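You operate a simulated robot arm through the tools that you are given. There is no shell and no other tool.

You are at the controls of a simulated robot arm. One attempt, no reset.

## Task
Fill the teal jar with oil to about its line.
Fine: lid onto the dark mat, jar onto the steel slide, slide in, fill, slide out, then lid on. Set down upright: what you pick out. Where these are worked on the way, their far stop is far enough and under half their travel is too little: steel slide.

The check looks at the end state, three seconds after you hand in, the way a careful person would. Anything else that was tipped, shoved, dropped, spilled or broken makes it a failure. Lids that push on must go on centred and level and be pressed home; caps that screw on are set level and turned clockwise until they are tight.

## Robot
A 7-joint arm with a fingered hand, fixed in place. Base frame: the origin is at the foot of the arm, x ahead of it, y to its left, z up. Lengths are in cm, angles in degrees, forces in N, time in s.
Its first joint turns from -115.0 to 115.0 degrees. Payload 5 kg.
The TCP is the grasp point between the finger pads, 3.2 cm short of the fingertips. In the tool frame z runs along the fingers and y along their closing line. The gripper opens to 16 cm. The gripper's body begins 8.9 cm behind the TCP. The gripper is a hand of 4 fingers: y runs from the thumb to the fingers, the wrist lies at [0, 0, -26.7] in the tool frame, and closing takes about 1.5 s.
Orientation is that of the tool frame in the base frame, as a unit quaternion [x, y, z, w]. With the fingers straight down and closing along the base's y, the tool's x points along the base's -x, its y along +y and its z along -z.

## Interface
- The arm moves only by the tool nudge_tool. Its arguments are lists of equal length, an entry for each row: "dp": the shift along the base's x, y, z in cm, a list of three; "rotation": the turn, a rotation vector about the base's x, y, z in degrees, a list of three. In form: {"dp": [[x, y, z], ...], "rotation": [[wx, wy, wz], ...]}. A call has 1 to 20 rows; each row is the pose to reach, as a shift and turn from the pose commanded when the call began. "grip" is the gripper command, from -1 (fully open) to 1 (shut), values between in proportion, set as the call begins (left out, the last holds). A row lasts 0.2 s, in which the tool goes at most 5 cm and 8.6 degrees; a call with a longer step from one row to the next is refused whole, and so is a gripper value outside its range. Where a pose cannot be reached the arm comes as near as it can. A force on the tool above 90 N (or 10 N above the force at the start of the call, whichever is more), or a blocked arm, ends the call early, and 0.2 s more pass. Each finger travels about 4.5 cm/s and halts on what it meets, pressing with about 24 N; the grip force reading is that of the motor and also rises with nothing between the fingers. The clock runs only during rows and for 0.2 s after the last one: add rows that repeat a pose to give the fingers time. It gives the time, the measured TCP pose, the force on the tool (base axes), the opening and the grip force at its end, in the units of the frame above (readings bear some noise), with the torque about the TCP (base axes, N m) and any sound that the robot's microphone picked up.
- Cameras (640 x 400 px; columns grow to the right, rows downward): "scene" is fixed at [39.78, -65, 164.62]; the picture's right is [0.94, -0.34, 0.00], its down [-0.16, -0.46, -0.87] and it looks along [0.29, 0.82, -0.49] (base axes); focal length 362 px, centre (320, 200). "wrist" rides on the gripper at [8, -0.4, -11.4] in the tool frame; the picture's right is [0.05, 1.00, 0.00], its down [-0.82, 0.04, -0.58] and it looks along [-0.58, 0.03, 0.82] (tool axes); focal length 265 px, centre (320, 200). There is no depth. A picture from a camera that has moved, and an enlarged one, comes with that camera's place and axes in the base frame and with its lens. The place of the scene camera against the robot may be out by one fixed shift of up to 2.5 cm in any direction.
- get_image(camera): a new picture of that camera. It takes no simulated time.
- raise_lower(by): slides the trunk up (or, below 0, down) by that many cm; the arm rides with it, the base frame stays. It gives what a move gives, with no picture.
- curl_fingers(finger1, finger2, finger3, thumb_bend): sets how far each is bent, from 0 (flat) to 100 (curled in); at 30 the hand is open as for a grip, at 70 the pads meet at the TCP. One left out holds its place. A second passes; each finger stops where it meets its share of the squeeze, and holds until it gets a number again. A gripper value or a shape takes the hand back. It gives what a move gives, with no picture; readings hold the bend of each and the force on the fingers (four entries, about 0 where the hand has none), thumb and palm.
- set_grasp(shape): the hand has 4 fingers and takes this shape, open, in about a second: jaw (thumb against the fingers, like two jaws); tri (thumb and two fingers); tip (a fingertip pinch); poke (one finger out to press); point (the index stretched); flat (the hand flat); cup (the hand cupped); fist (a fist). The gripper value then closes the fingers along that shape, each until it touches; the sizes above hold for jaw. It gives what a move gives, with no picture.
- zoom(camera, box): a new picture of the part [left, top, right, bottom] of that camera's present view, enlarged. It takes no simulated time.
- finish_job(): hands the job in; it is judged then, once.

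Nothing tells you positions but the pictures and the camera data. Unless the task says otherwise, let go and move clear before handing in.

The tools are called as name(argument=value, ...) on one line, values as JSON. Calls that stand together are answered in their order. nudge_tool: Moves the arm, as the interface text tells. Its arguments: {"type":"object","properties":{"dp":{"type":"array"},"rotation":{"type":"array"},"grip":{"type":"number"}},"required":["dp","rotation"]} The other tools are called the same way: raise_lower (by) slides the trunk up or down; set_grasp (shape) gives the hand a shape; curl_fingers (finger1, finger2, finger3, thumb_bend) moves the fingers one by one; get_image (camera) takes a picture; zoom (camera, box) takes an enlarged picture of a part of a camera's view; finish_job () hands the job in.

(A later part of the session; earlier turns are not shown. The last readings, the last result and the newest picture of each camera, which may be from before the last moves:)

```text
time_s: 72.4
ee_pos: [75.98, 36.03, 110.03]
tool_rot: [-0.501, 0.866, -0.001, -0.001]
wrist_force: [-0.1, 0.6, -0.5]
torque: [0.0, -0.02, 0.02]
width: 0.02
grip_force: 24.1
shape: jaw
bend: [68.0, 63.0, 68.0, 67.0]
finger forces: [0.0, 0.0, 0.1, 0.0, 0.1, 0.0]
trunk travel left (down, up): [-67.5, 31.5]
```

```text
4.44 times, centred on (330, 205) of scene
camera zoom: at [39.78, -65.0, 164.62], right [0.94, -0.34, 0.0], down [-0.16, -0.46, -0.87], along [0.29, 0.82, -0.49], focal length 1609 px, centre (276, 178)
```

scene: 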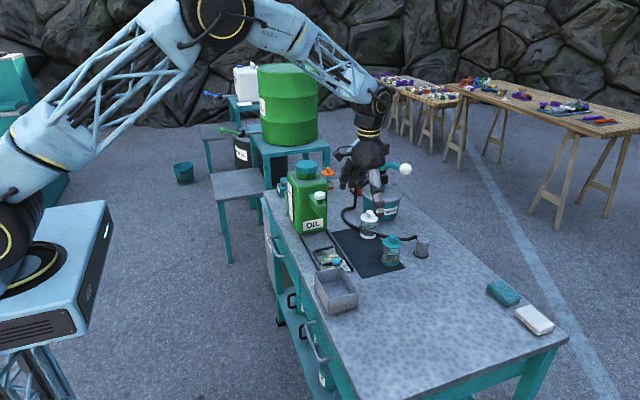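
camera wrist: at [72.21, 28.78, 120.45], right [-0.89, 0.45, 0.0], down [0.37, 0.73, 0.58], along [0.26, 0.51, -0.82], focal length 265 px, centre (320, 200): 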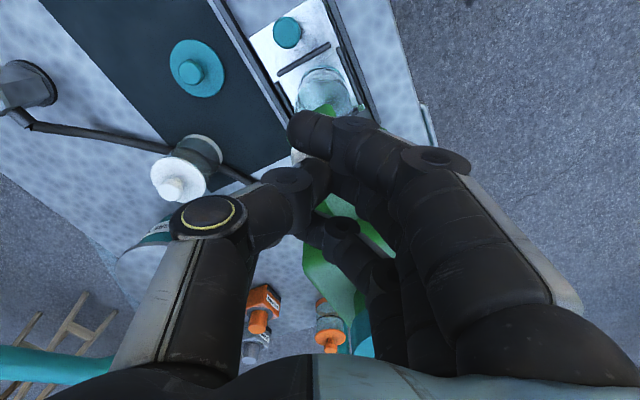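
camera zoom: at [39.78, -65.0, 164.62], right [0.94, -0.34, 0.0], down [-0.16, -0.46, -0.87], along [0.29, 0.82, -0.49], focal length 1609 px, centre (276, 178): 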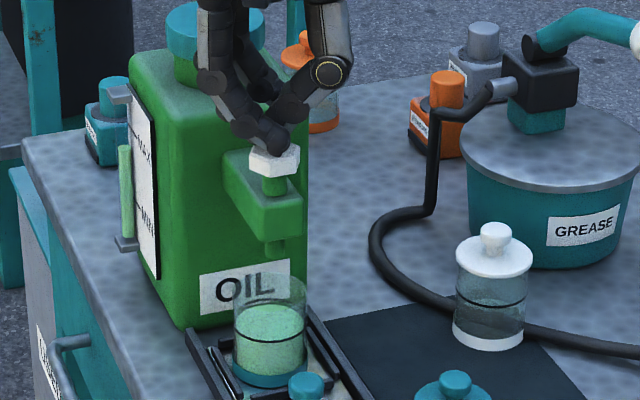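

No click this time and the level is unchanged, because the press was too brief or too shallow. I'll go to just above the click point first and then press briefly.

nudge_tool(dp=[[0, 0, -0.5], [0, 0, -0.8], [0, 0, -0.8]], rotation=[[0, 0, 0], [0, 0, 0], [0, 0, 0]])

nudge_tool(dp=[[0, 0, -0.45]], rotation=[[0, 0, 0]])

zoom(camera="scene", box=[319, 222, 335, 242])

```text
time_s: 73.2
ee_pos: [75.68, 36.04, 109.35]
tool_rot: [-0.5, 0.866, 0.0, 0.001]
wrist_force: [0.2, 1.3, 3.1]
torque: [0.05, 0.0, 0.0]
width: 0.02
grip_force: 24.2
shape: jaw
bend: [68.0, 63.0, 68.0, 67.0]
finger forces: [0.0, 0.0, 0.0, 0.1, 0.0, 0.1]
trunk travel left (down, up): [-67.5, 31.5]
```

```text
time_s: 73.6
ee_pos: [75.74, 35.95, 108.8]
tool_rot: [-0.499, 0.866, 0.0, 0.0]
wrist_force: [0.1, 0.0, 4.0]
torque: [0.0, -0.01, -0.01]
width: 0.0
grip_force: 24.2
shape: jaw
bend: [68.0, 63.0, 68.0, 67.0]
finger forces: [0.0, 0.0, 0.0, 0.1, 0.1, 0.0]
trunk travel left (down, up): [-67.5, 31.5]
heard: click
```

```text
16.00 times, centred on (327, 232) of scene
camera zoom: at [39.78, -65.0, 164.62], right [0.94, -0.34, 0.0], down [-0.16, -0.46, -0.87], along [0.29, 0.82, -0.49], focal length 5793 px, centre (208, -312)
```

zoom: 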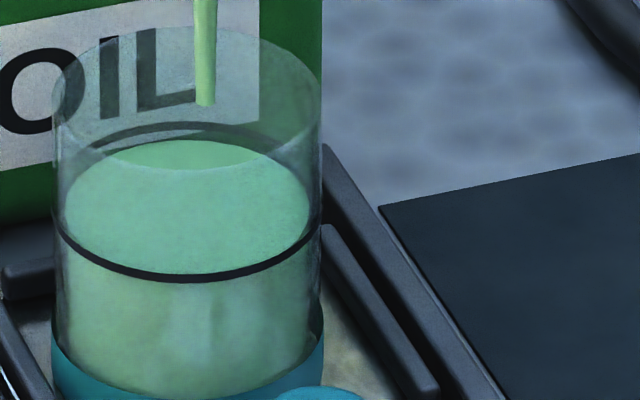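

Flow is on again, with 0.2 cm to go. One more short hold, then release.

nudge_tool(dp=[[0, 0, 0], [0, 0, 1.25]], rotation=[[0, 0, 0], [0, 0, 0]])

zoom(camera="scene", box=[319, 222, 335, 242])

get_image(camera="wrist")

```text
time_s: 74.2
ee_pos: [75.75, 35.9, 110.1]
tool_rot: [-0.5, 0.866, 0.0, -0.001]
wrist_force: [0.2, -0.3, -1.2]
torque: [0.01, 0.0, 0.04]
width: 0.0
grip_force: 23.9
shape: jaw
bend: [68.0, 63.0, 68.0, 67.0]
finger forces: [0.0, 0.1, 0.1, 0.1, 0.1, 0.0]
trunk travel left (down, up): [-67.5, 31.5]
```

```text
16.00 times, centred on (327, 232) of scene
camera zoom: at [39.78, -65.0, 164.62], right [0.94, -0.34, 0.0], down [-0.16, -0.46, -0.87], along [0.29, 0.82, -0.49], focal length 5793 px, centre (208, -312)
```

zoom: 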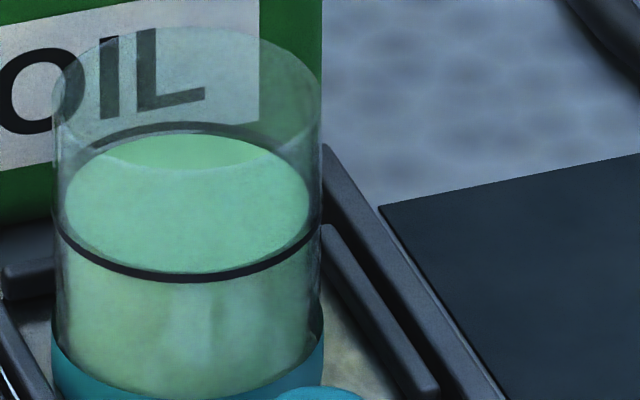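

```text
taken
camera wrist: at [72.06, 28.74, 121.42], right [-0.89, 0.45, 0.0], down [0.37, 0.73, 0.58], along [0.26, 0.51, -0.82], focal length 265 px, centre (320, 200)
```

wrist: 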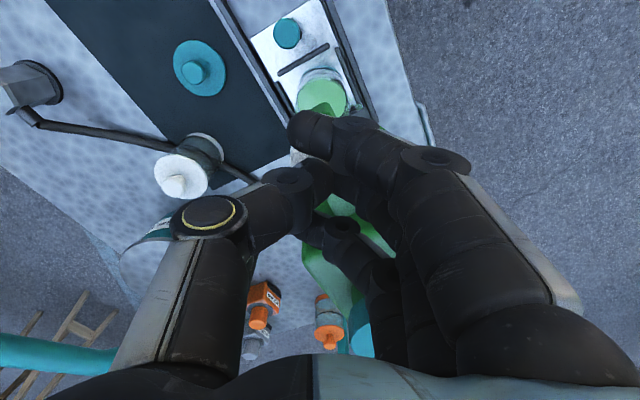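

The oil surface now sits right at the line and the tap is shut. I'll rise clear, turn back to +90°, open, and go above the slide's knob, now near (76, 28.8).

nudge_tool(dp=[[0, 0, 4], [0, 0, 8], [0, -3, 8], [0, -6, 8], [0, -7.2, 8], [0, -7.2, 8], [0, -7.2, 8]], rotation=[[0, 0, 0], [0, 0, 0], [0, 0, 8], [0, 0, 16], [0, 0, 24], [0, 0, 30], [0, 0, 30]])

nudge_tool(dp=[[0, 0, 0], [0, 0, 0], [0, 0, 0], [0, 0, 0], [0, 0, 0], [0, 0, 0]], rotation=[[0, 0, 0], [0, 0, 0], [0, 0, 0], [0, 0, 0], [0, 0, 0], [0, 0, 0]], grip=0.0)

get_image(camera="wrist")

zoom(camera="scene", box=[280, 130, 380, 260])

```text
time_s: 75.8
ee_pos: [75.84, 28.69, 118.09]
tool_rot: [0.707, -0.707, 0.0, 0.001]
wrist_force: [0.2, 0.5, -0.1]
torque: [0.04, -0.04, 0.0]
width: 0.04
grip_force: 24.1
shape: jaw
bend: [68.0, 63.0, 68.0, 67.0]
finger forces: [0.1, 0.0, 0.1, 0.0, 0.0, 0.0]
trunk travel left (down, up): [-67.5, 31.5]
```

```text
time_s: 77.2
ee_pos: [76.0, 28.59, 117.98]
tool_rot: [0.707, -0.707, 0.0, 0.001]
wrist_force: [0.4, 0.0, 0.2]
torque: [0.0, -0.02, -0.01]
width: 7.98
grip_force: 0.1
shape: jaw
bend: [72.0, 72.0, 72.0, 70.0]
finger forces: [0.0, 0.0, 0.0, 0.0, 0.0, 0.1]
trunk travel left (down, up): [-67.5, 31.5]
```

```text
taken
camera wrist: at [76.34, 20.66, 129.45], right [-1.0, -0.05, 0.0], down [-0.04, 0.82, 0.58], along [-0.03, 0.58, -0.82], focal length 265 px, centre (320, 200)
```

wrist: 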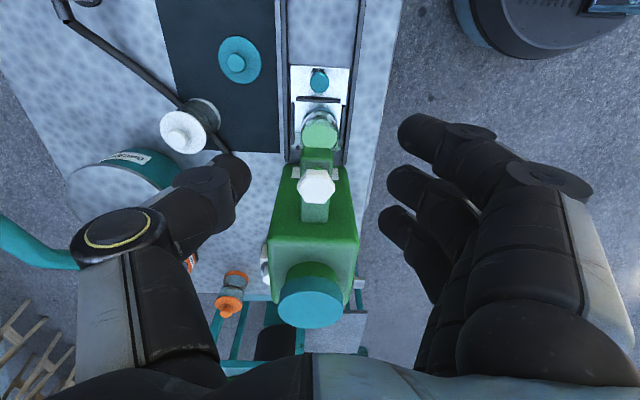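

```text
3.08 times, centred on (330, 195) of scene
camera zoom: at [39.78, -65.0, 164.62], right [0.94, -0.34, 0.0], down [-0.16, -0.46, -0.87], along [0.29, 0.82, -0.49], focal length 1114 px, centre (289, 215)
```

zoom: 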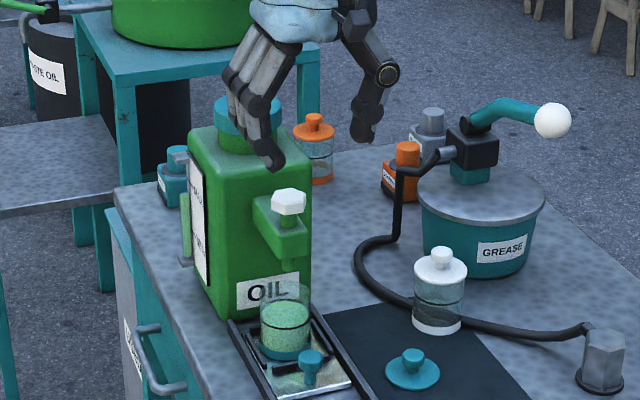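

The slide knob is directly below. I'll descend to it in stages, the same way as before.

nudge_tool(dp=[[0.2, 0, -4], [0.2, 0, -8], [0.2, 0, -12], [0.2, 0, -16], [0.2, 0, -20], [0.2, 0, -20]], rotation=[[0, 0, 0], [0, 0, 0], [0, 0, 0], [0, 0, 0], [0, 0, 0], [0, 0, 0]])

get_image(camera="wrist")

zoom(camera="scene", box=[290, 170, 370, 270])

```text
time_s: 78.6
ee_pos: [76.03, 28.93, 97.91]
tool_rot: [-0.707, 0.707, -0.001, 0.0]
wrist_force: [0.0, 0.3, -0.6]
torque: [0.0, 0.0, 0.01]
width: 7.99
grip_force: 0.1
shape: jaw
bend: [72.0, 72.0, 72.0, 70.0]
finger forces: [0.0, 0.0, 0.0, 0.1, 0.1, 0.0]
trunk travel left (down, up): [-67.5, 31.5]
```

```text
taken
camera wrist: at [76.47, 20.95, 109.18], right [-1.0, -0.05, 0.0], down [-0.04, 0.82, 0.58], along [-0.03, 0.58, -0.82], focal length 265 px, centre (320, 200)
```

wrist: 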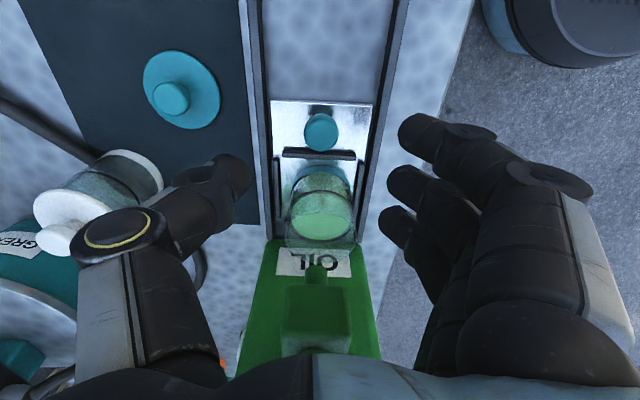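

```text
4.00 times, centred on (330, 220) of scene
camera zoom: at [39.78, -65.0, 164.62], right [0.94, -0.34, 0.0], down [-0.16, -0.46, -0.87], along [0.29, 0.82, -0.49], focal length 1448 px, centre (280, 120)
```

zoom: 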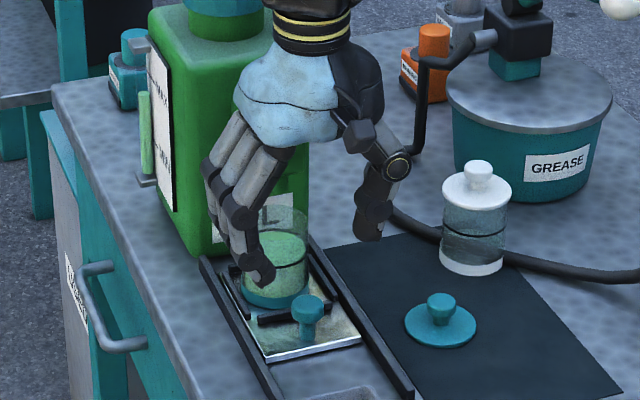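

nudge_tool(dp=[[0, -0.15, -3], [0, -0.15, -6], [0, -0.15, -7.7], [0, -0.15, -7.7]], rotation=[[0, 0, 0], [0, 0, 0], [0, 0, 0], [0, 0, 0]])

get_image(camera="wrist")

```text
time_s: 79.6
ee_pos: [76.26, 28.63, 90.31]
tool_rot: [-0.707, 0.707, 0.0, 0.0]
wrist_force: [0.4, -0.2, -0.2]
torque: [-0.01, 0.0, 0.0]
width: 7.99
grip_force: 0.1
shape: jaw
bend: [72.0, 72.0, 72.0, 70.0]
finger forces: [0.0, 0.1, 0.1, 0.0, 0.1, 0.0]
trunk travel left (down, up): [-67.5, 31.5]
```

```text
taken
camera wrist: at [76.59, 20.61, 101.7], right [-1.0, -0.05, 0.0], down [-0.04, 0.82, 0.58], along [-0.03, 0.58, -0.82], focal length 265 px, centre (320, 200)
```

wrist: 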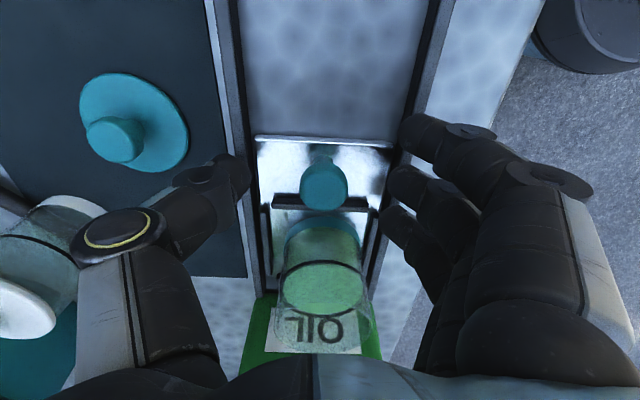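

The knob is between thumb and middle finger again. Closing.

nudge_tool(dp=[[0, 0, 0], [0, 0, 0], [0, 0, 0], [0, 0, 0], [0, 0, 0], [0, 0, 0], [0, 0, 0], [0, 0, 0]], rotation=[[0, 0, 0], [0, 0, 0], [0, 0, 0], [0, 0, 0], [0, 0, 0], [0, 0, 0], [0, 0, 0], [0, 0, 0]], grip=0.9)

get_image(camera="wrist")

```text
time_s: 81.4
ee_pos: [76.29, 28.49, 90.28]
tool_rot: [-0.707, 0.707, 0.001, 0.0]
wrist_force: [9.1, 0.4, -1.8]
torque: [-0.01, -0.11, 0.01]
width: 0.68
grip_force: 24.2
shape: jaw
bend: [68.0, 72.0, 68.0, 70.0]
finger forces: [0.0, 10.1, 0.0, 0.1, 20.3, 0.1]
trunk travel left (down, up): [-67.5, 31.5]
```

```text
taken
camera wrist: at [76.73, 20.55, 101.69], right [-1.0, -0.05, 0.0], down [-0.04, 0.82, 0.58], along [-0.03, 0.58, -0.82], focal length 265 px, centre (320, 200)
```

wrist: 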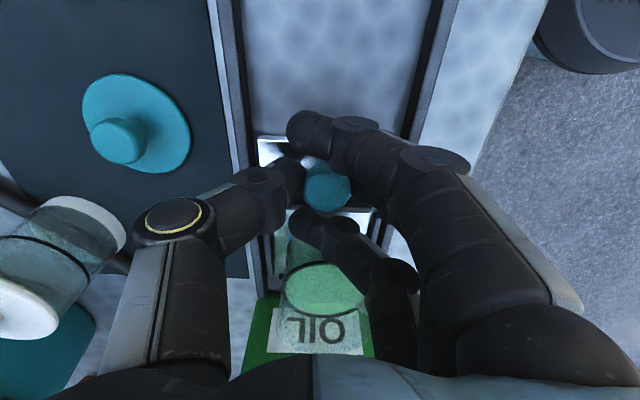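

Gripped. I'll pull the slide out gently so the oil doesn't slosh.

nudge_tool(dp=[[0, -0.05, 0], [0, -0.15, 0], [0, -0.3, 0], [0, -0.5, 0], [0, -0.75, 0], [0, -1.0, 0], [0, -1.3, 0], [0, -1.6, 0], [0, -1.9, 0], [0, -2.2, 0], [0, -2.5, 0], [0, -2.8, 0], [0, -3.1, 0], [0, -3.4, 0], [0, -3.65, 0], [0, -3.85, 0], [0, -3.95, 0], [0, -4.0, 0], [0, -4.0, 0]], rotation=[[0, 0, 0], [0, 0, 0], [0, 0, 0], [0, 0, 0], [0, 0, 0], [0, 0, 0], [0, 0, 0], [0, 0, 0], [0, 0, 0], [0, 0, 0], [0, 0, 0], [0, 0, 0], [0, 0, 0], [0, 0, 0], [0, 0, 0], [0, 0, 0], [0, 0, 0], [0, 0, 0], [0, 0, 0]])

get_image(camera="wrist")

zoom(camera="scene", box=[290, 190, 370, 270])

```text
time_s: 85.4
ee_pos: [76.2, 24.56, 90.27]
tool_rot: [0.707, -0.707, 0.0, 0.0]
wrist_force: [18.7, -0.1, 9.1]
torque: [0.03, -0.34, 0.01]
width: 0.74
grip_force: 24.1
shape: jaw
bend: [68.0, 72.0, 68.0, 70.0]
finger forces: [0.0, 8.6, 0.0, 0.0, 27.4, 0.1]
trunk travel left (down, up): [-67.5, 31.5]
```

```text
taken
camera wrist: at [76.58, 16.57, 101.62], right [-1.0, -0.05, 0.0], down [-0.04, 0.82, 0.58], along [-0.03, 0.58, -0.82], focal length 265 px, centre (320, 200)
```

wrist: 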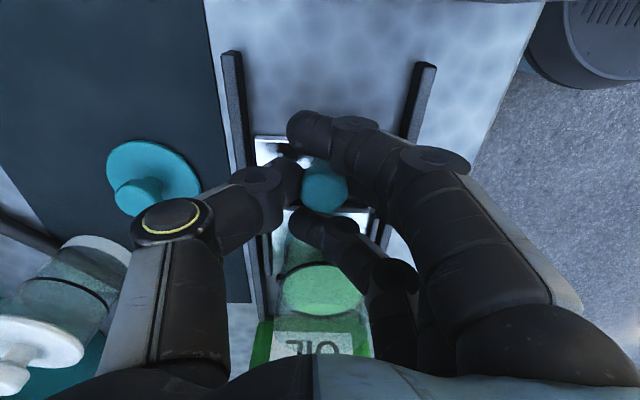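

```text
5.00 times, centred on (330, 230) of scene
camera zoom: at [39.78, -65.0, 164.62], right [0.94, -0.34, 0.0], down [-0.16, -0.46, -0.87], along [0.29, 0.82, -0.49], focal length 1810 px, centre (270, 50)
```

zoom: 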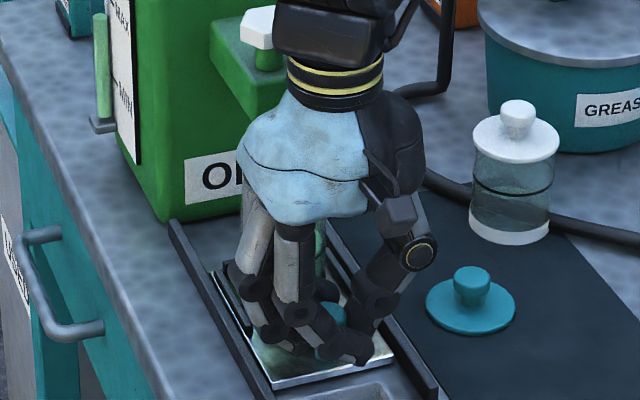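

The slide follows smoothly. I'll ease x and z a little to relieve the side load, then pull out the rest.

nudge_tool(dp=[[0.1, -0.05, 0.05], [0.2, -0.15, 0.1], [0.25, -0.3, 0.1], [0.25, -0.5, 0.1], [0.25, -0.75, 0.1], [0.25, -1.0, 0.1], [0.25, -1.3, 0.1], [0.25, -1.6, 0.1], [0.25, -1.9, 0.1], [0.25, -2.2, 0.1], [0.25, -2.5, 0.1], [0.25, -2.8, 0.1], [0.25, -3.1, 0.1], [0.25, -3.35, 0.1], [0.25, -3.55, 0.1], [0.25, -3.7, 0.1], [0.25, -3.8, 0.1], [0.25, -3.8, 0.1]], rotation=[[0, 0, 0], [0, 0, 0], [0, 0, 0], [0, 0, 0], [0, 0, 0], [0, 0, 0], [0, 0, 0], [0, 0, 0], [0, 0, 0], [0, 0, 0], [0, 0, 0], [0, 0, 0], [0, 0, 0], [0, 0, 0], [0, 0, 0], [0, 0, 0], [0, 0, 0], [0, 0, 0]])

get_image(camera="wrist")

zoom(camera="scene", box=[290, 190, 370, 270])

```text
time_s: 89.2
ee_pos: [76.4, 20.76, 90.27]
tool_rot: [-0.707, 0.708, 0.0, 0.0]
wrist_force: [7.7, -0.7, 2.5]
torque: [0.0, -0.07, -0.01]
width: 0.66
grip_force: 24.0
shape: jaw
bend: [68.0, 72.0, 68.0, 70.0]
finger forces: [0.0, 11.1, 0.0, 0.0, 19.1, 0.0]
trunk travel left (down, up): [-67.5, 31.5]
```

```text
taken
camera wrist: at [76.8, 12.72, 101.64], right [-1.0, -0.05, 0.0], down [-0.04, 0.82, 0.58], along [-0.03, 0.58, -0.82], focal length 265 px, centre (320, 200)
```

wrist: 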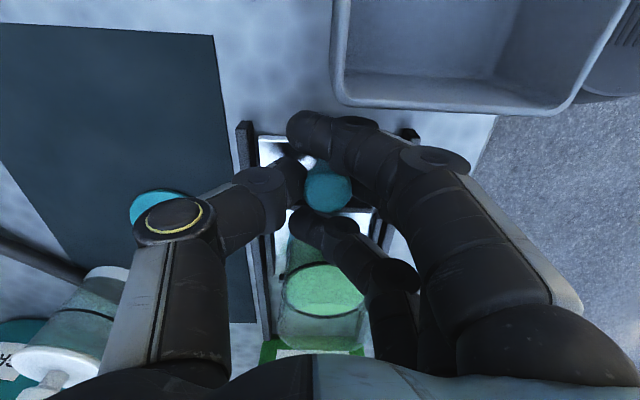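

```text
5.00 times, centred on (330, 230) of scene
camera zoom: at [39.78, -65.0, 164.62], right [0.94, -0.34, 0.0], down [-0.16, -0.46, -0.87], along [0.29, 0.82, -0.49], focal length 1810 px, centre (270, 50)
```

zoom: 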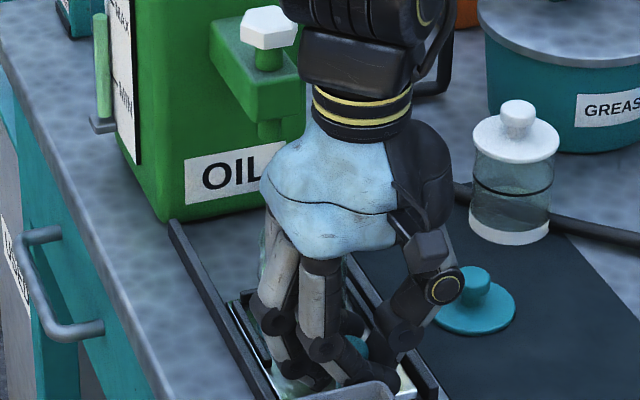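

Nearly back at the starting position. I'll go the last few millimetres, feeling for the stop.

nudge_tool(dp=[[0, -0.15, 0], [0, -0.3, 0], [0, -0.3, 0]], rotation=[[0, 0, 0], [0, 0, 0], [0, 0, 0]])

```text
time_s: 90.0
ee_pos: [76.42, 20.43, 90.37]
tool_rot: [0.707, -0.707, -0.001, 0.0]
wrist_force: [9.9, -0.2, -1.5]
torque: [0.0, -0.07, 0.03]
width: 0.65
grip_force: 24.0
shape: jaw
bend: [68.0, 72.0, 68.0, 70.0]
finger forces: [0.1, 10.4, 0.1, 0.0, 20.1, 0.1]
trunk travel left (down, up): [-67.5, 31.5]
```

nudge_tool(dp=[[0, -0.15, 0], [0, -0.3, 0], [0, -0.3, 0]], rotation=[[0, 0, 0], [0, 0, 0], [0, 0, 0]])

zoom(camera="scene", box=[290, 200, 370, 280])

```text
time_s: 90.8
ee_pos: [76.44, 20.17, 90.26]
tool_rot: [-0.707, 0.708, 0.001, 0.0]
wrist_force: [11.5, -0.3, -5.6]
torque: [-0.01, -0.12, -0.02]
width: 0.65
grip_force: 23.6
shape: jaw
bend: [68.0, 72.0, 68.0, 70.0]
finger forces: [0.0, 9.3, 0.1, 0.1, 19.8, 0.0]
trunk travel left (down, up): [-67.5, 31.5]
```

```text
5.00 times, centred on (330, 240) of scene
camera zoom: at [39.78, -65.0, 164.62], right [0.94, -0.34, 0.0], down [-0.16, -0.46, -0.87], along [0.29, 0.82, -0.49], focal length 1810 px, centre (270, 0)
```

zoom: 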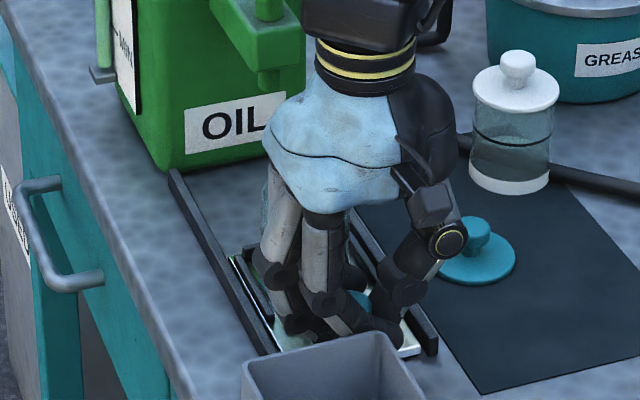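

nudge_tool(dp=[[0, -0.15, 0], [0, -0.3, 0], [0, -0.3, 0]], rotation=[[0, 0, 0], [0, 0, 0], [0, 0, 0]])

get_image(camera="wrist")

```text
time_s: 91.6
ee_pos: [76.35, 20.09, 90.46]
tool_rot: [0.708, -0.706, 0.0, 0.001]
wrist_force: [5.7, 8.9, -5.8]
torque: [0.17, -0.01, 0.02]
width: 0.63
grip_force: 24.1
shape: jaw
bend: [68.0, 72.0, 68.0, 70.0]
finger forces: [0.0, 11.0, 0.0, 0.0, 17.0, 0.0]
trunk travel left (down, up): [-67.5, 31.5]
```

```text
taken
camera wrist: at [76.83, 12.02, 101.72], right [-1.0, -0.05, 0.0], down [-0.04, 0.82, 0.58], along [-0.03, 0.58, -0.82], focal length 265 px, centre (320, 200)
```

wrist: 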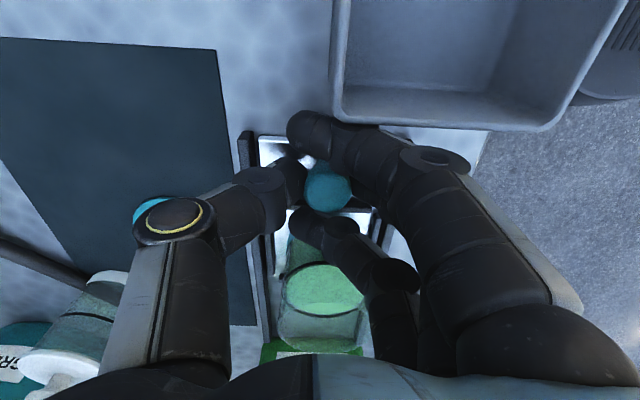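

The slide is fully out at its stop, with +8.9 N at knob height. I'll release the knob and rise.

nudge_tool(dp=[[0, 0.1, 0], [0, 0.15, 0], [0, 0.15, 0], [0, 0.15, 0], [0, 0.15, 0], [0, 0.15, 0]], rotation=[[0, 0, 0], [0, 0, 0], [0, 0, 0], [0, 0, 0], [0, 0, 0], [0, 0, 0]], grip=0.0)

nudge_tool(dp=[[0, 0, 3], [0, 0, 7], [0, 0, 11], [0, 0, 15], [0, 0, 18], [0, 0, 18]], rotation=[[0, 0, 0], [0, 0, 0], [0, 0, 0], [0, 0, 0], [0, 0, 0], [0, 0, 0]])

get_image(camera="wrist")

zoom(camera="scene", box=[280, 170, 420, 280])

```text
time_s: 93.0
ee_pos: [76.42, 19.91, 90.33]
tool_rot: [-0.707, 0.707, 0.001, -0.001]
wrist_force: [0.4, 1.1, 0.8]
torque: [-0.03, -0.03, 0.05]
width: 7.93
grip_force: 0.0
shape: jaw
bend: [72.0, 72.0, 72.0, 70.0]
finger forces: [0.0, 0.1, 0.1, 0.1, 0.1, 0.0]
trunk travel left (down, up): [-67.5, 31.5]
```

```text
time_s: 94.4
ee_pos: [76.28, 19.99, 108.4]
tool_rot: [0.708, -0.707, -0.001, 0.001]
wrist_force: [0.2, -0.4, -0.2]
torque: [0.0, 0.0, 0.0]
width: 7.94
grip_force: 0.1
shape: jaw
bend: [72.0, 72.0, 72.0, 70.0]
finger forces: [0.0, 0.0, 0.0, 0.1, 0.0, 0.1]
trunk travel left (down, up): [-67.5, 31.5]
```

```text
taken
camera wrist: at [76.73, 11.99, 119.76], right [-1.0, -0.05, 0.0], down [-0.04, 0.82, 0.58], along [-0.03, 0.58, -0.82], focal length 265 px, centre (320, 200)
```

wrist: 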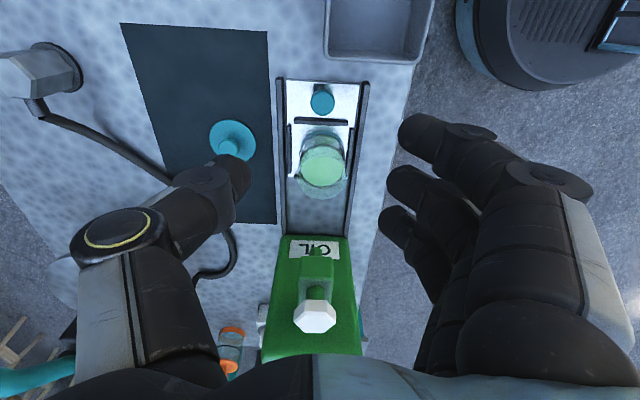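

```text
3.64 times, centred on (350, 225) of scene
camera zoom: at [39.78, -65.0, 164.62], right [0.94, -0.34, 0.0], down [-0.16, -0.46, -0.87], along [0.29, 0.82, -0.49], focal length 1316 px, centre (211, 109)
```

zoom: 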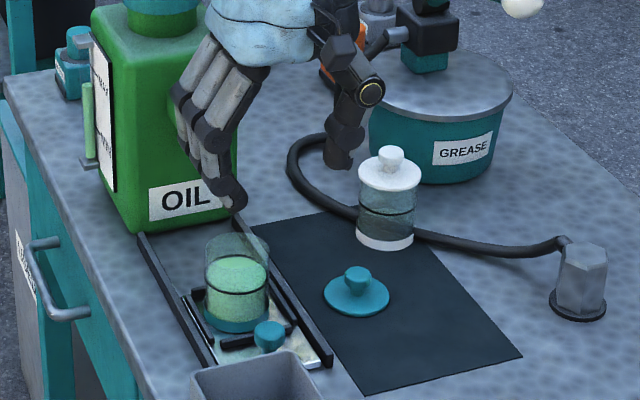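

The jar is full to the line and the slide is out. Next I'll measure the lid and the jar accurately from the wrist camera.

zoom(camera="wrist", box=[260, 70, 380, 220])

nudge_tool(dp=[[3, 1.5, -1], [6, 3, -2], [9, 5, -3], [11.4, 7, -4], [11.4, 7, -4]], rotation=[[0, 0, 0], [0, 0, 0], [0, 0, 0], [0, 0, 0], [0, 0, 0]])

get_image(camera="wrist")

zoom(camera="wrist", box=[260, 80, 460, 200])

```text
2.67 times, centred on (320, 145) of wrist
camera zoom: at [76.73, 11.99, 119.76], right [-1.0, -0.05, 0.0], down [-0.04, 0.82, 0.58], along [-0.03, 0.58, -0.82], focal length 708 px, centre (320, 347)
```

zoom: 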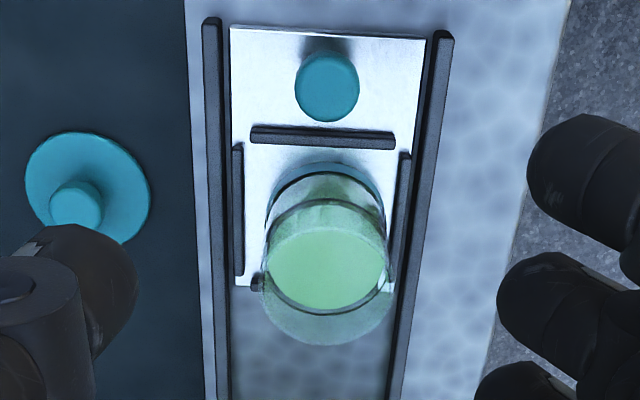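

```text
time_s: 95.6
ee_pos: [87.82, 26.94, 104.57]
tool_rot: [0.707, -0.707, 0.0, -0.001]
wrist_force: [1.3, 0.0, 0.0]
torque: [0.0, 0.0, 0.02]
width: 7.93
grip_force: 0.1
shape: jaw
bend: [72.0, 72.0, 72.0, 70.0]
finger forces: [0.0, 0.0, 0.0, 0.0, 0.0, 0.0]
trunk travel left (down, up): [-67.5, 31.5]
```

```text
taken
camera wrist: at [87.99, 18.94, 115.83], right [-1.0, -0.05, 0.0], down [-0.04, 0.82, 0.58], along [-0.03, 0.58, -0.82], focal length 265 px, centre (320, 200)
```

wrist: 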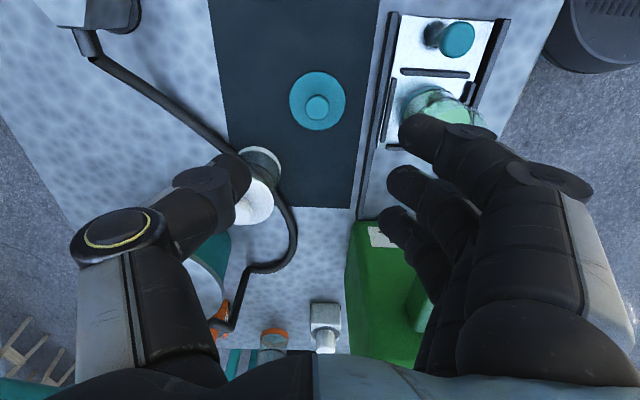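

```text
3.20 times, centred on (360, 140) of wrist
camera zoom: at [87.99, 18.94, 115.83], right [-1.0, -0.05, 0.0], down [-0.04, 0.82, 0.58], along [-0.03, 0.58, -0.82], focal length 849 px, centre (192, 392)
```

zoom: 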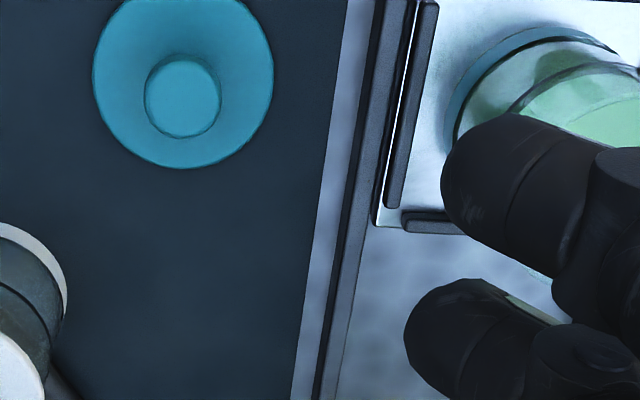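

The lid centre is about (87.85, 27.1) and the jar centre about (75.65, 27.85). I'll go down over the lid's knob now.

nudge_tool(dp=[[0.15, 0.1, -4], [0.15, 0.1, -8], [0.15, 0.1, -10], [0.15, 0.1, -10]], rotation=[[0, 0, 0], [0, 0, 0], [0, 0, 0], [0, 0, 0]])

get_image(camera="wrist")

zoom(camera="scene", box=[320, 190, 420, 280])

```text
time_s: 96.6
ee_pos: [87.78, 27.08, 94.5]
tool_rot: [0.707, -0.707, -0.001, 0.0]
wrist_force: [-0.2, -0.2, 0.0]
torque: [-0.02, -0.02, 0.02]
width: 7.95
grip_force: 0.1
shape: jaw
bend: [72.0, 72.0, 72.0, 70.0]
finger forces: [0.0, 0.0, 0.1, 0.1, 0.0, 0.0]
trunk travel left (down, up): [-67.5, 31.5]
```

```text
taken
camera wrist: at [88.23, 19.09, 105.88], right [-1.0, -0.05, 0.0], down [-0.04, 0.82, 0.58], along [-0.03, 0.58, -0.82], focal length 265 px, centre (320, 200)
```

wrist: 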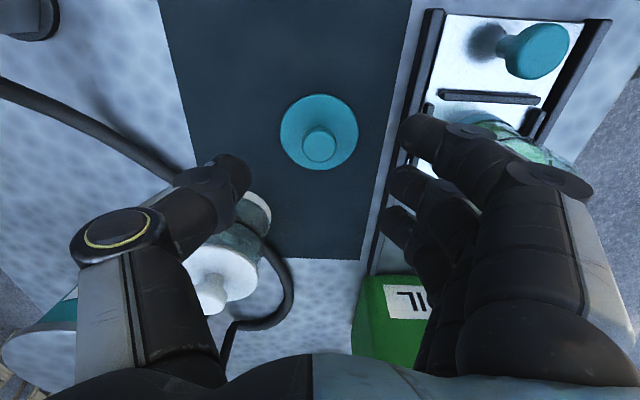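

```text
4.44 times, centred on (370, 235) of scene
camera zoom: at [39.78, -65.0, 164.62], right [0.94, -0.34, 0.0], down [-0.16, -0.46, -0.87], along [0.29, 0.82, -0.49], focal length 1609 px, centre (98, 44)
```

zoom: 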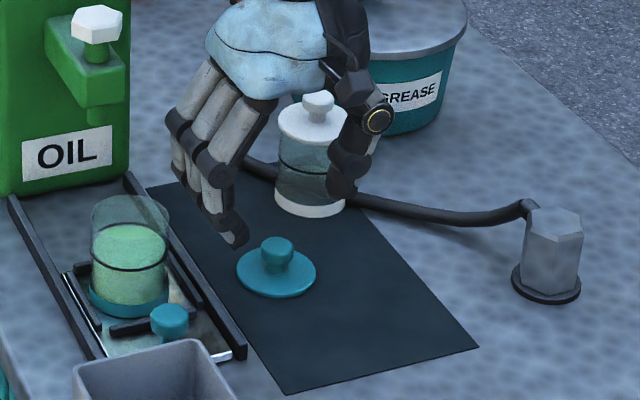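

nudge_tool(dp=[[0.05, -0.1, -2], [0.05, -0.1, -3.5], [0.05, -0.1, -4.4], [0.05, -0.1, -4.4]], rotation=[[0, 0, 0], [0, 0, 0], [0, 0, 0], [0, 0, 0]])

get_image(camera="wrist")

```text
time_s: 97.6
ee_pos: [87.85, 26.92, 90.0]
tool_rot: [0.707, -0.707, 0.0, 0.0]
wrist_force: [0.0, 0.1, 0.0]
torque: [-0.01, -0.02, -0.01]
width: 7.95
grip_force: 0.2
shape: jaw
bend: [72.0, 72.0, 72.0, 70.0]
finger forces: [0.0, 0.0, 0.1, 0.0, 0.1, 0.0]
trunk travel left (down, up): [-67.5, 31.5]
```

```text
taken
camera wrist: at [88.26, 18.97, 101.34], right [-1.0, -0.05, 0.0], down [-0.04, 0.82, 0.58], along [-0.03, 0.58, -0.82], focal length 265 px, centre (320, 200)
```

wrist: 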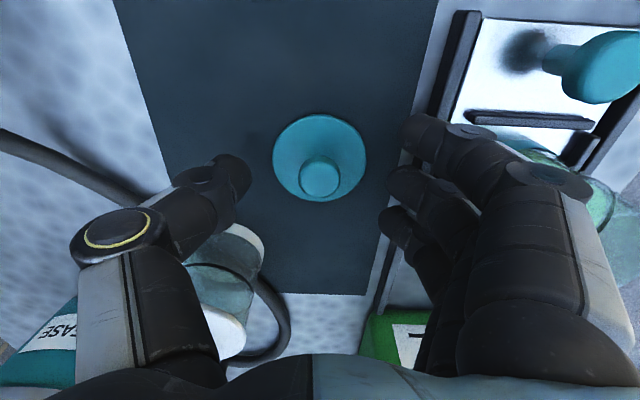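

Centred on the lid's knob at the same height as the earlier grip. Closing.

nudge_tool(dp=[[0, 0, 0], [0, 0, 0], [0, 0, 0], [0, 0, 0], [0, 0, 0], [0, 0, 0], [0, 0, 0], [0, 0, 0], [0, 0, 0]], rotation=[[0, 0, 0], [0, 0, 0], [0, 0, 0], [0, 0, 0], [0, 0, 0], [0, 0, 0], [0, 0, 0], [0, 0, 0], [0, 0, 0]], grip=0.9)

zoom(camera="wrist", box=[240, 80, 400, 240])

zoom(camera="scene", box=[345, 215, 405, 265])

```text
time_s: 99.6
ee_pos: [87.91, 27.0, 90.14]
tool_rot: [0.707, -0.707, 0.0, -0.001]
wrist_force: [4.7, -0.7, 7.4]
torque: [-0.05, -0.02, 0.0]
width: 0.67
grip_force: 23.9
shape: jaw
bend: [68.0, 72.0, 68.0, 71.0]
finger forces: [0.0, 12.7, 0.0, 0.1, 18.9, 0.0]
trunk travel left (down, up): [-67.5, 31.5]
```

```text
2.50 times, centred on (320, 160) of wrist
camera zoom: at [88.29, 18.94, 101.42], right [-1.0, -0.05, 0.0], down [-0.04, 0.82, 0.58], along [-0.03, 0.58, -0.82], focal length 664 px, centre (320, 300)
```

zoom: 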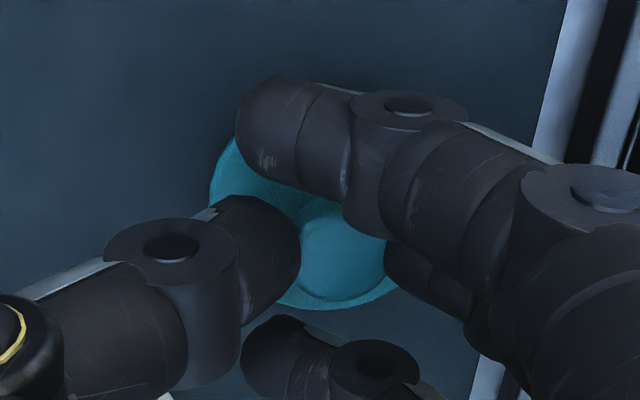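

```text
8.00 times, centred on (375, 240) of scene
camera zoom: at [39.78, -65.0, 164.62], right [0.94, -0.34, 0.0], down [-0.16, -0.46, -0.87], along [0.29, 0.82, -0.49], focal length 2896 px, centre (-120, -120)
```

zoom: 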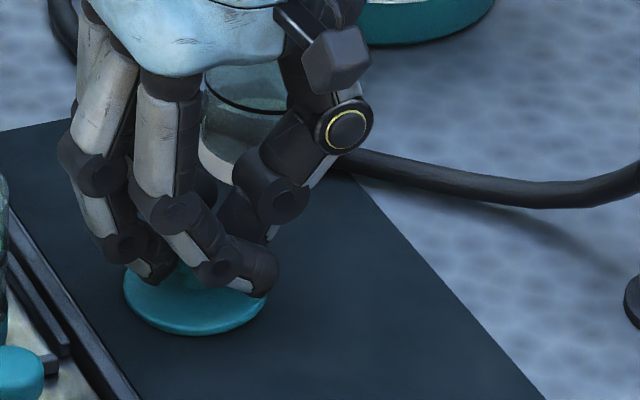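

Gripped. I'll lift the lid straight up and check that it is level.

nudge_tool(dp=[[0, 0, 0.5], [0, 0, 2], [0, 0, 5], [0, 0, 9], [0, 0, 13], [0, 0, 15], [0, 0, 15]], rotation=[[0, 0, 0], [0, 0, 0], [0, 0, 0], [0, 0, 0], [0, 0, 0], [0, 0, 0], [0, 0, 0]])

get_image(camera="wrist")

zoom(camera="wrist", box=[240, 80, 400, 240])

zoom(camera="scene", box=[345, 160, 405, 230])

```text
time_s: 101.2
ee_pos: [88.02, 26.96, 104.87]
tool_rot: [0.708, -0.706, -0.001, 0.0]
wrist_force: [-0.3, -0.5, 0.7]
torque: [0.01, -0.01, 0.01]
width: 0.59
grip_force: 24.0
shape: jaw
bend: [68.0, 71.0, 68.0, 72.0]
finger forces: [0.0, 13.9, 0.1, 0.1, 13.7, 0.0]
trunk travel left (down, up): [-67.5, 31.5]
```

```text
taken
camera wrist: at [88.34, 18.97, 116.17], right [-1.0, -0.05, 0.0], down [-0.04, 0.82, 0.58], along [-0.03, 0.58, -0.82], focal length 265 px, centre (320, 200)
```

wrist: 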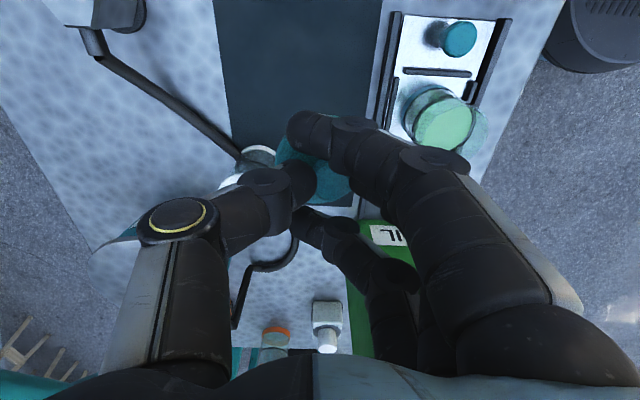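

```text
2.50 times, centred on (320, 160) of wrist
camera zoom: at [88.34, 18.97, 116.17], right [-1.0, -0.05, 0.0], down [-0.04, 0.82, 0.58], along [-0.03, 0.58, -0.82], focal length 664 px, centre (320, 300)
```

zoom: 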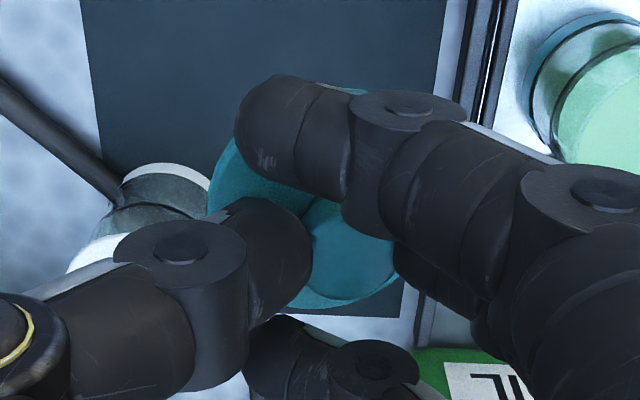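

```text
5.71 times, centred on (375, 195) of scene
camera zoom: at [39.78, -65.0, 164.62], right [0.94, -0.34, 0.0], down [-0.16, -0.46, -0.87], along [0.29, 0.82, -0.49], focal length 2069 px, centre (6, 229)
```

zoom: 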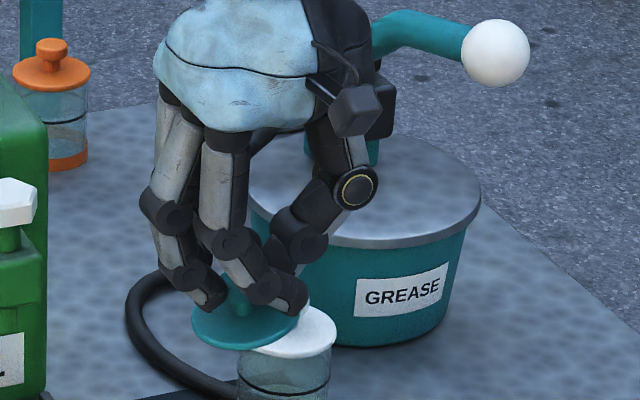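

zoom(camera="scene", box=[358, 200, 402, 230])

zoom(camera="wrist", box=[270, 110, 370, 220])

```text
13.33 times, centred on (380, 215) of scene
camera zoom: at [39.78, -65.0, 164.62], right [0.94, -0.34, 0.0], down [-0.16, -0.46, -0.87], along [0.29, 0.82, -0.49], focal length 4827 px, centre (-480, 0)
```

zoom: 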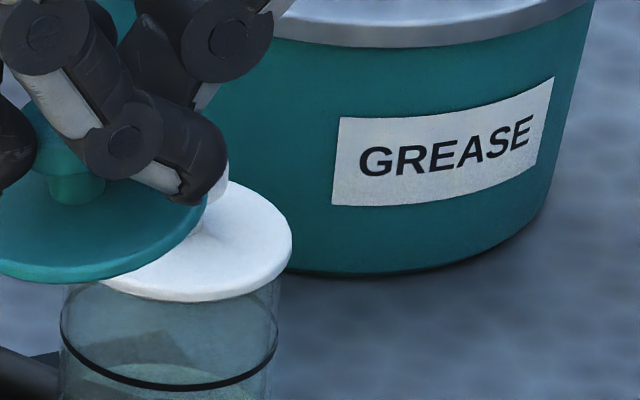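

```text
3.64 times, centred on (320, 165) of wrist
camera zoom: at [88.34, 18.97, 116.17], right [-1.0, -0.05, 0.0], down [-0.04, 0.82, 0.58], along [-0.03, 0.58, -0.82], focal length 965 px, centre (320, 327)
```

zoom: 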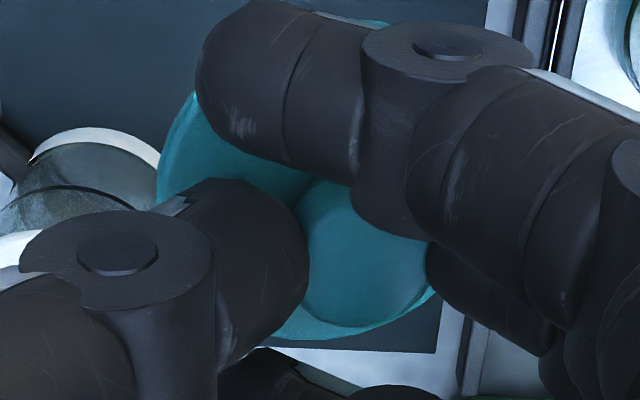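

zoom(camera="scene", box=[348, 200, 388, 230])

```text
13.33 times, centred on (368, 215) of scene
camera zoom: at [39.78, -65.0, 164.62], right [0.94, -0.34, 0.0], down [-0.16, -0.46, -0.87], along [0.29, 0.82, -0.49], focal length 4827 px, centre (-320, 0)
```

zoom: 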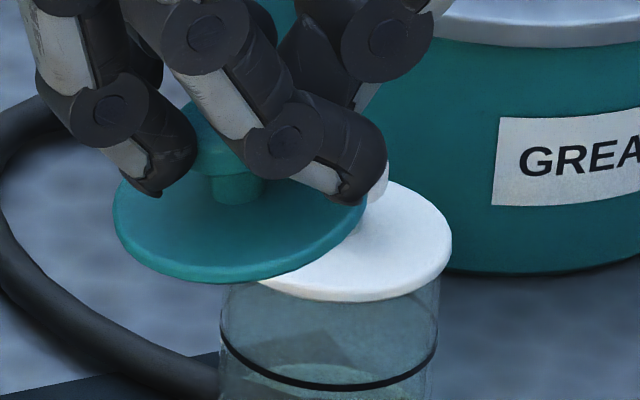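

The lid is held but tilted: its +x side is roughly 7° high. I'll carry it over the jar and tilt the hand +7° about y to level it, then re-measure.

nudge_tool(dp=[[-2, 0.2, 0], [-5, 0.4, 0], [-8, 0.6, 0], [-10.5, 0.8, 0], [-11.6, 0.9, 0], [-11.6, 0.9, 0], [-11.6, 0.9, 0]], rotation=[[0, 1, 0], [0, 2.5, 0], [0, 4, 0], [0, 6, 0], [0, 7, 0], [0, 7, 0], [0, 7, 0]])

get_image(camera="wrist")

zoom(camera="wrist", box=[260, 60, 380, 220])

zoom(camera="scene", box=[305, 180, 365, 260])

zoom(camera="scene", box=[315, 195, 355, 225])

```text
time_s: 102.8
ee_pos: [76.17, 27.99, 105.03]
tool_rot: [0.706, -0.706, -0.043, 0.043]
wrist_force: [-0.1, 0.3, -0.1]
torque: [-0.04, 0.0, 0.02]
width: 0.57
grip_force: 23.9
shape: jaw
bend: [68.0, 71.0, 68.0, 72.0]
finger forces: [0.1, 13.9, 0.1, 0.0, 13.9, 0.0]
trunk travel left (down, up): [-67.5, 31.5]
```

```text
taken
camera wrist: at [78.0, 19.83, 116.22], right [-0.99, -0.05, 0.12], down [0.03, 0.82, 0.58], along [-0.13, 0.58, -0.81], focal length 265 px, centre (320, 200)
```

wrist: 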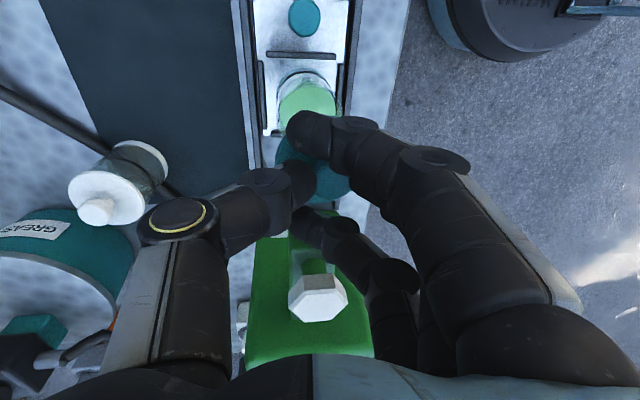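

```text
2.50 times, centred on (320, 140) of wrist
camera zoom: at [78.0, 19.83, 116.22], right [-0.99, -0.05, 0.12], down [0.03, 0.82, 0.58], along [-0.13, 0.58, -0.81], focal length 664 px, centre (320, 350)
```

zoom: 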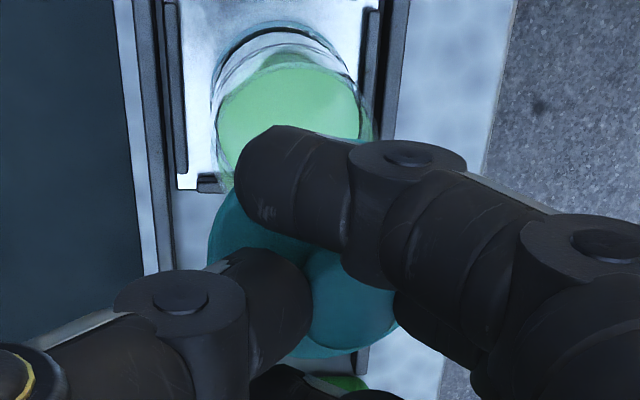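

```text
5.00 times, centred on (335, 220) of scene
camera zoom: at [39.78, -65.0, 164.62], right [0.94, -0.34, 0.0], down [-0.16, -0.46, -0.87], along [0.29, 0.82, -0.49], focal length 1810 px, centre (245, 100)
```

zoom: 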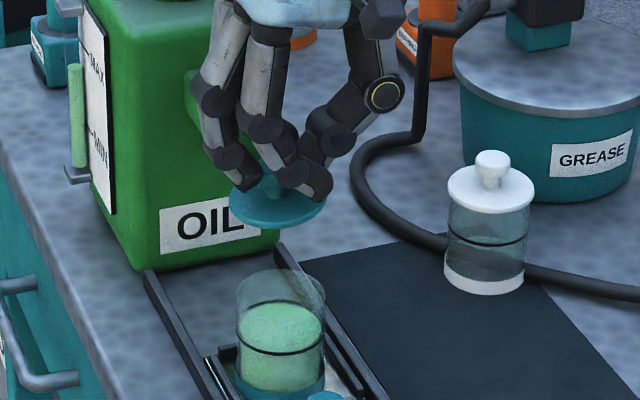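

```text
13.33 times, centred on (335, 210) of scene
camera zoom: at [39.78, -65.0, 164.62], right [0.94, -0.34, 0.0], down [-0.16, -0.46, -0.87], along [0.29, 0.82, -0.49], focal length 4827 px, centre (120, 67)
```

zoom: 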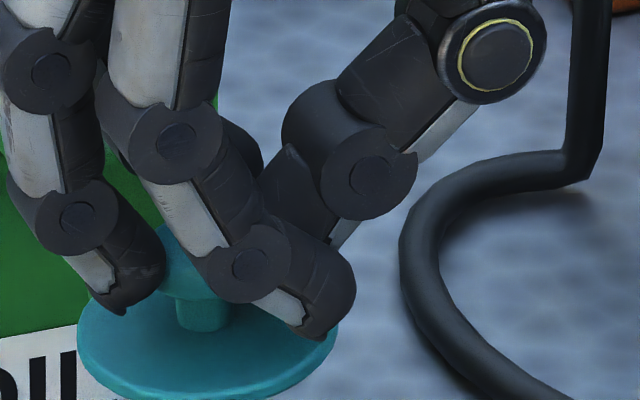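

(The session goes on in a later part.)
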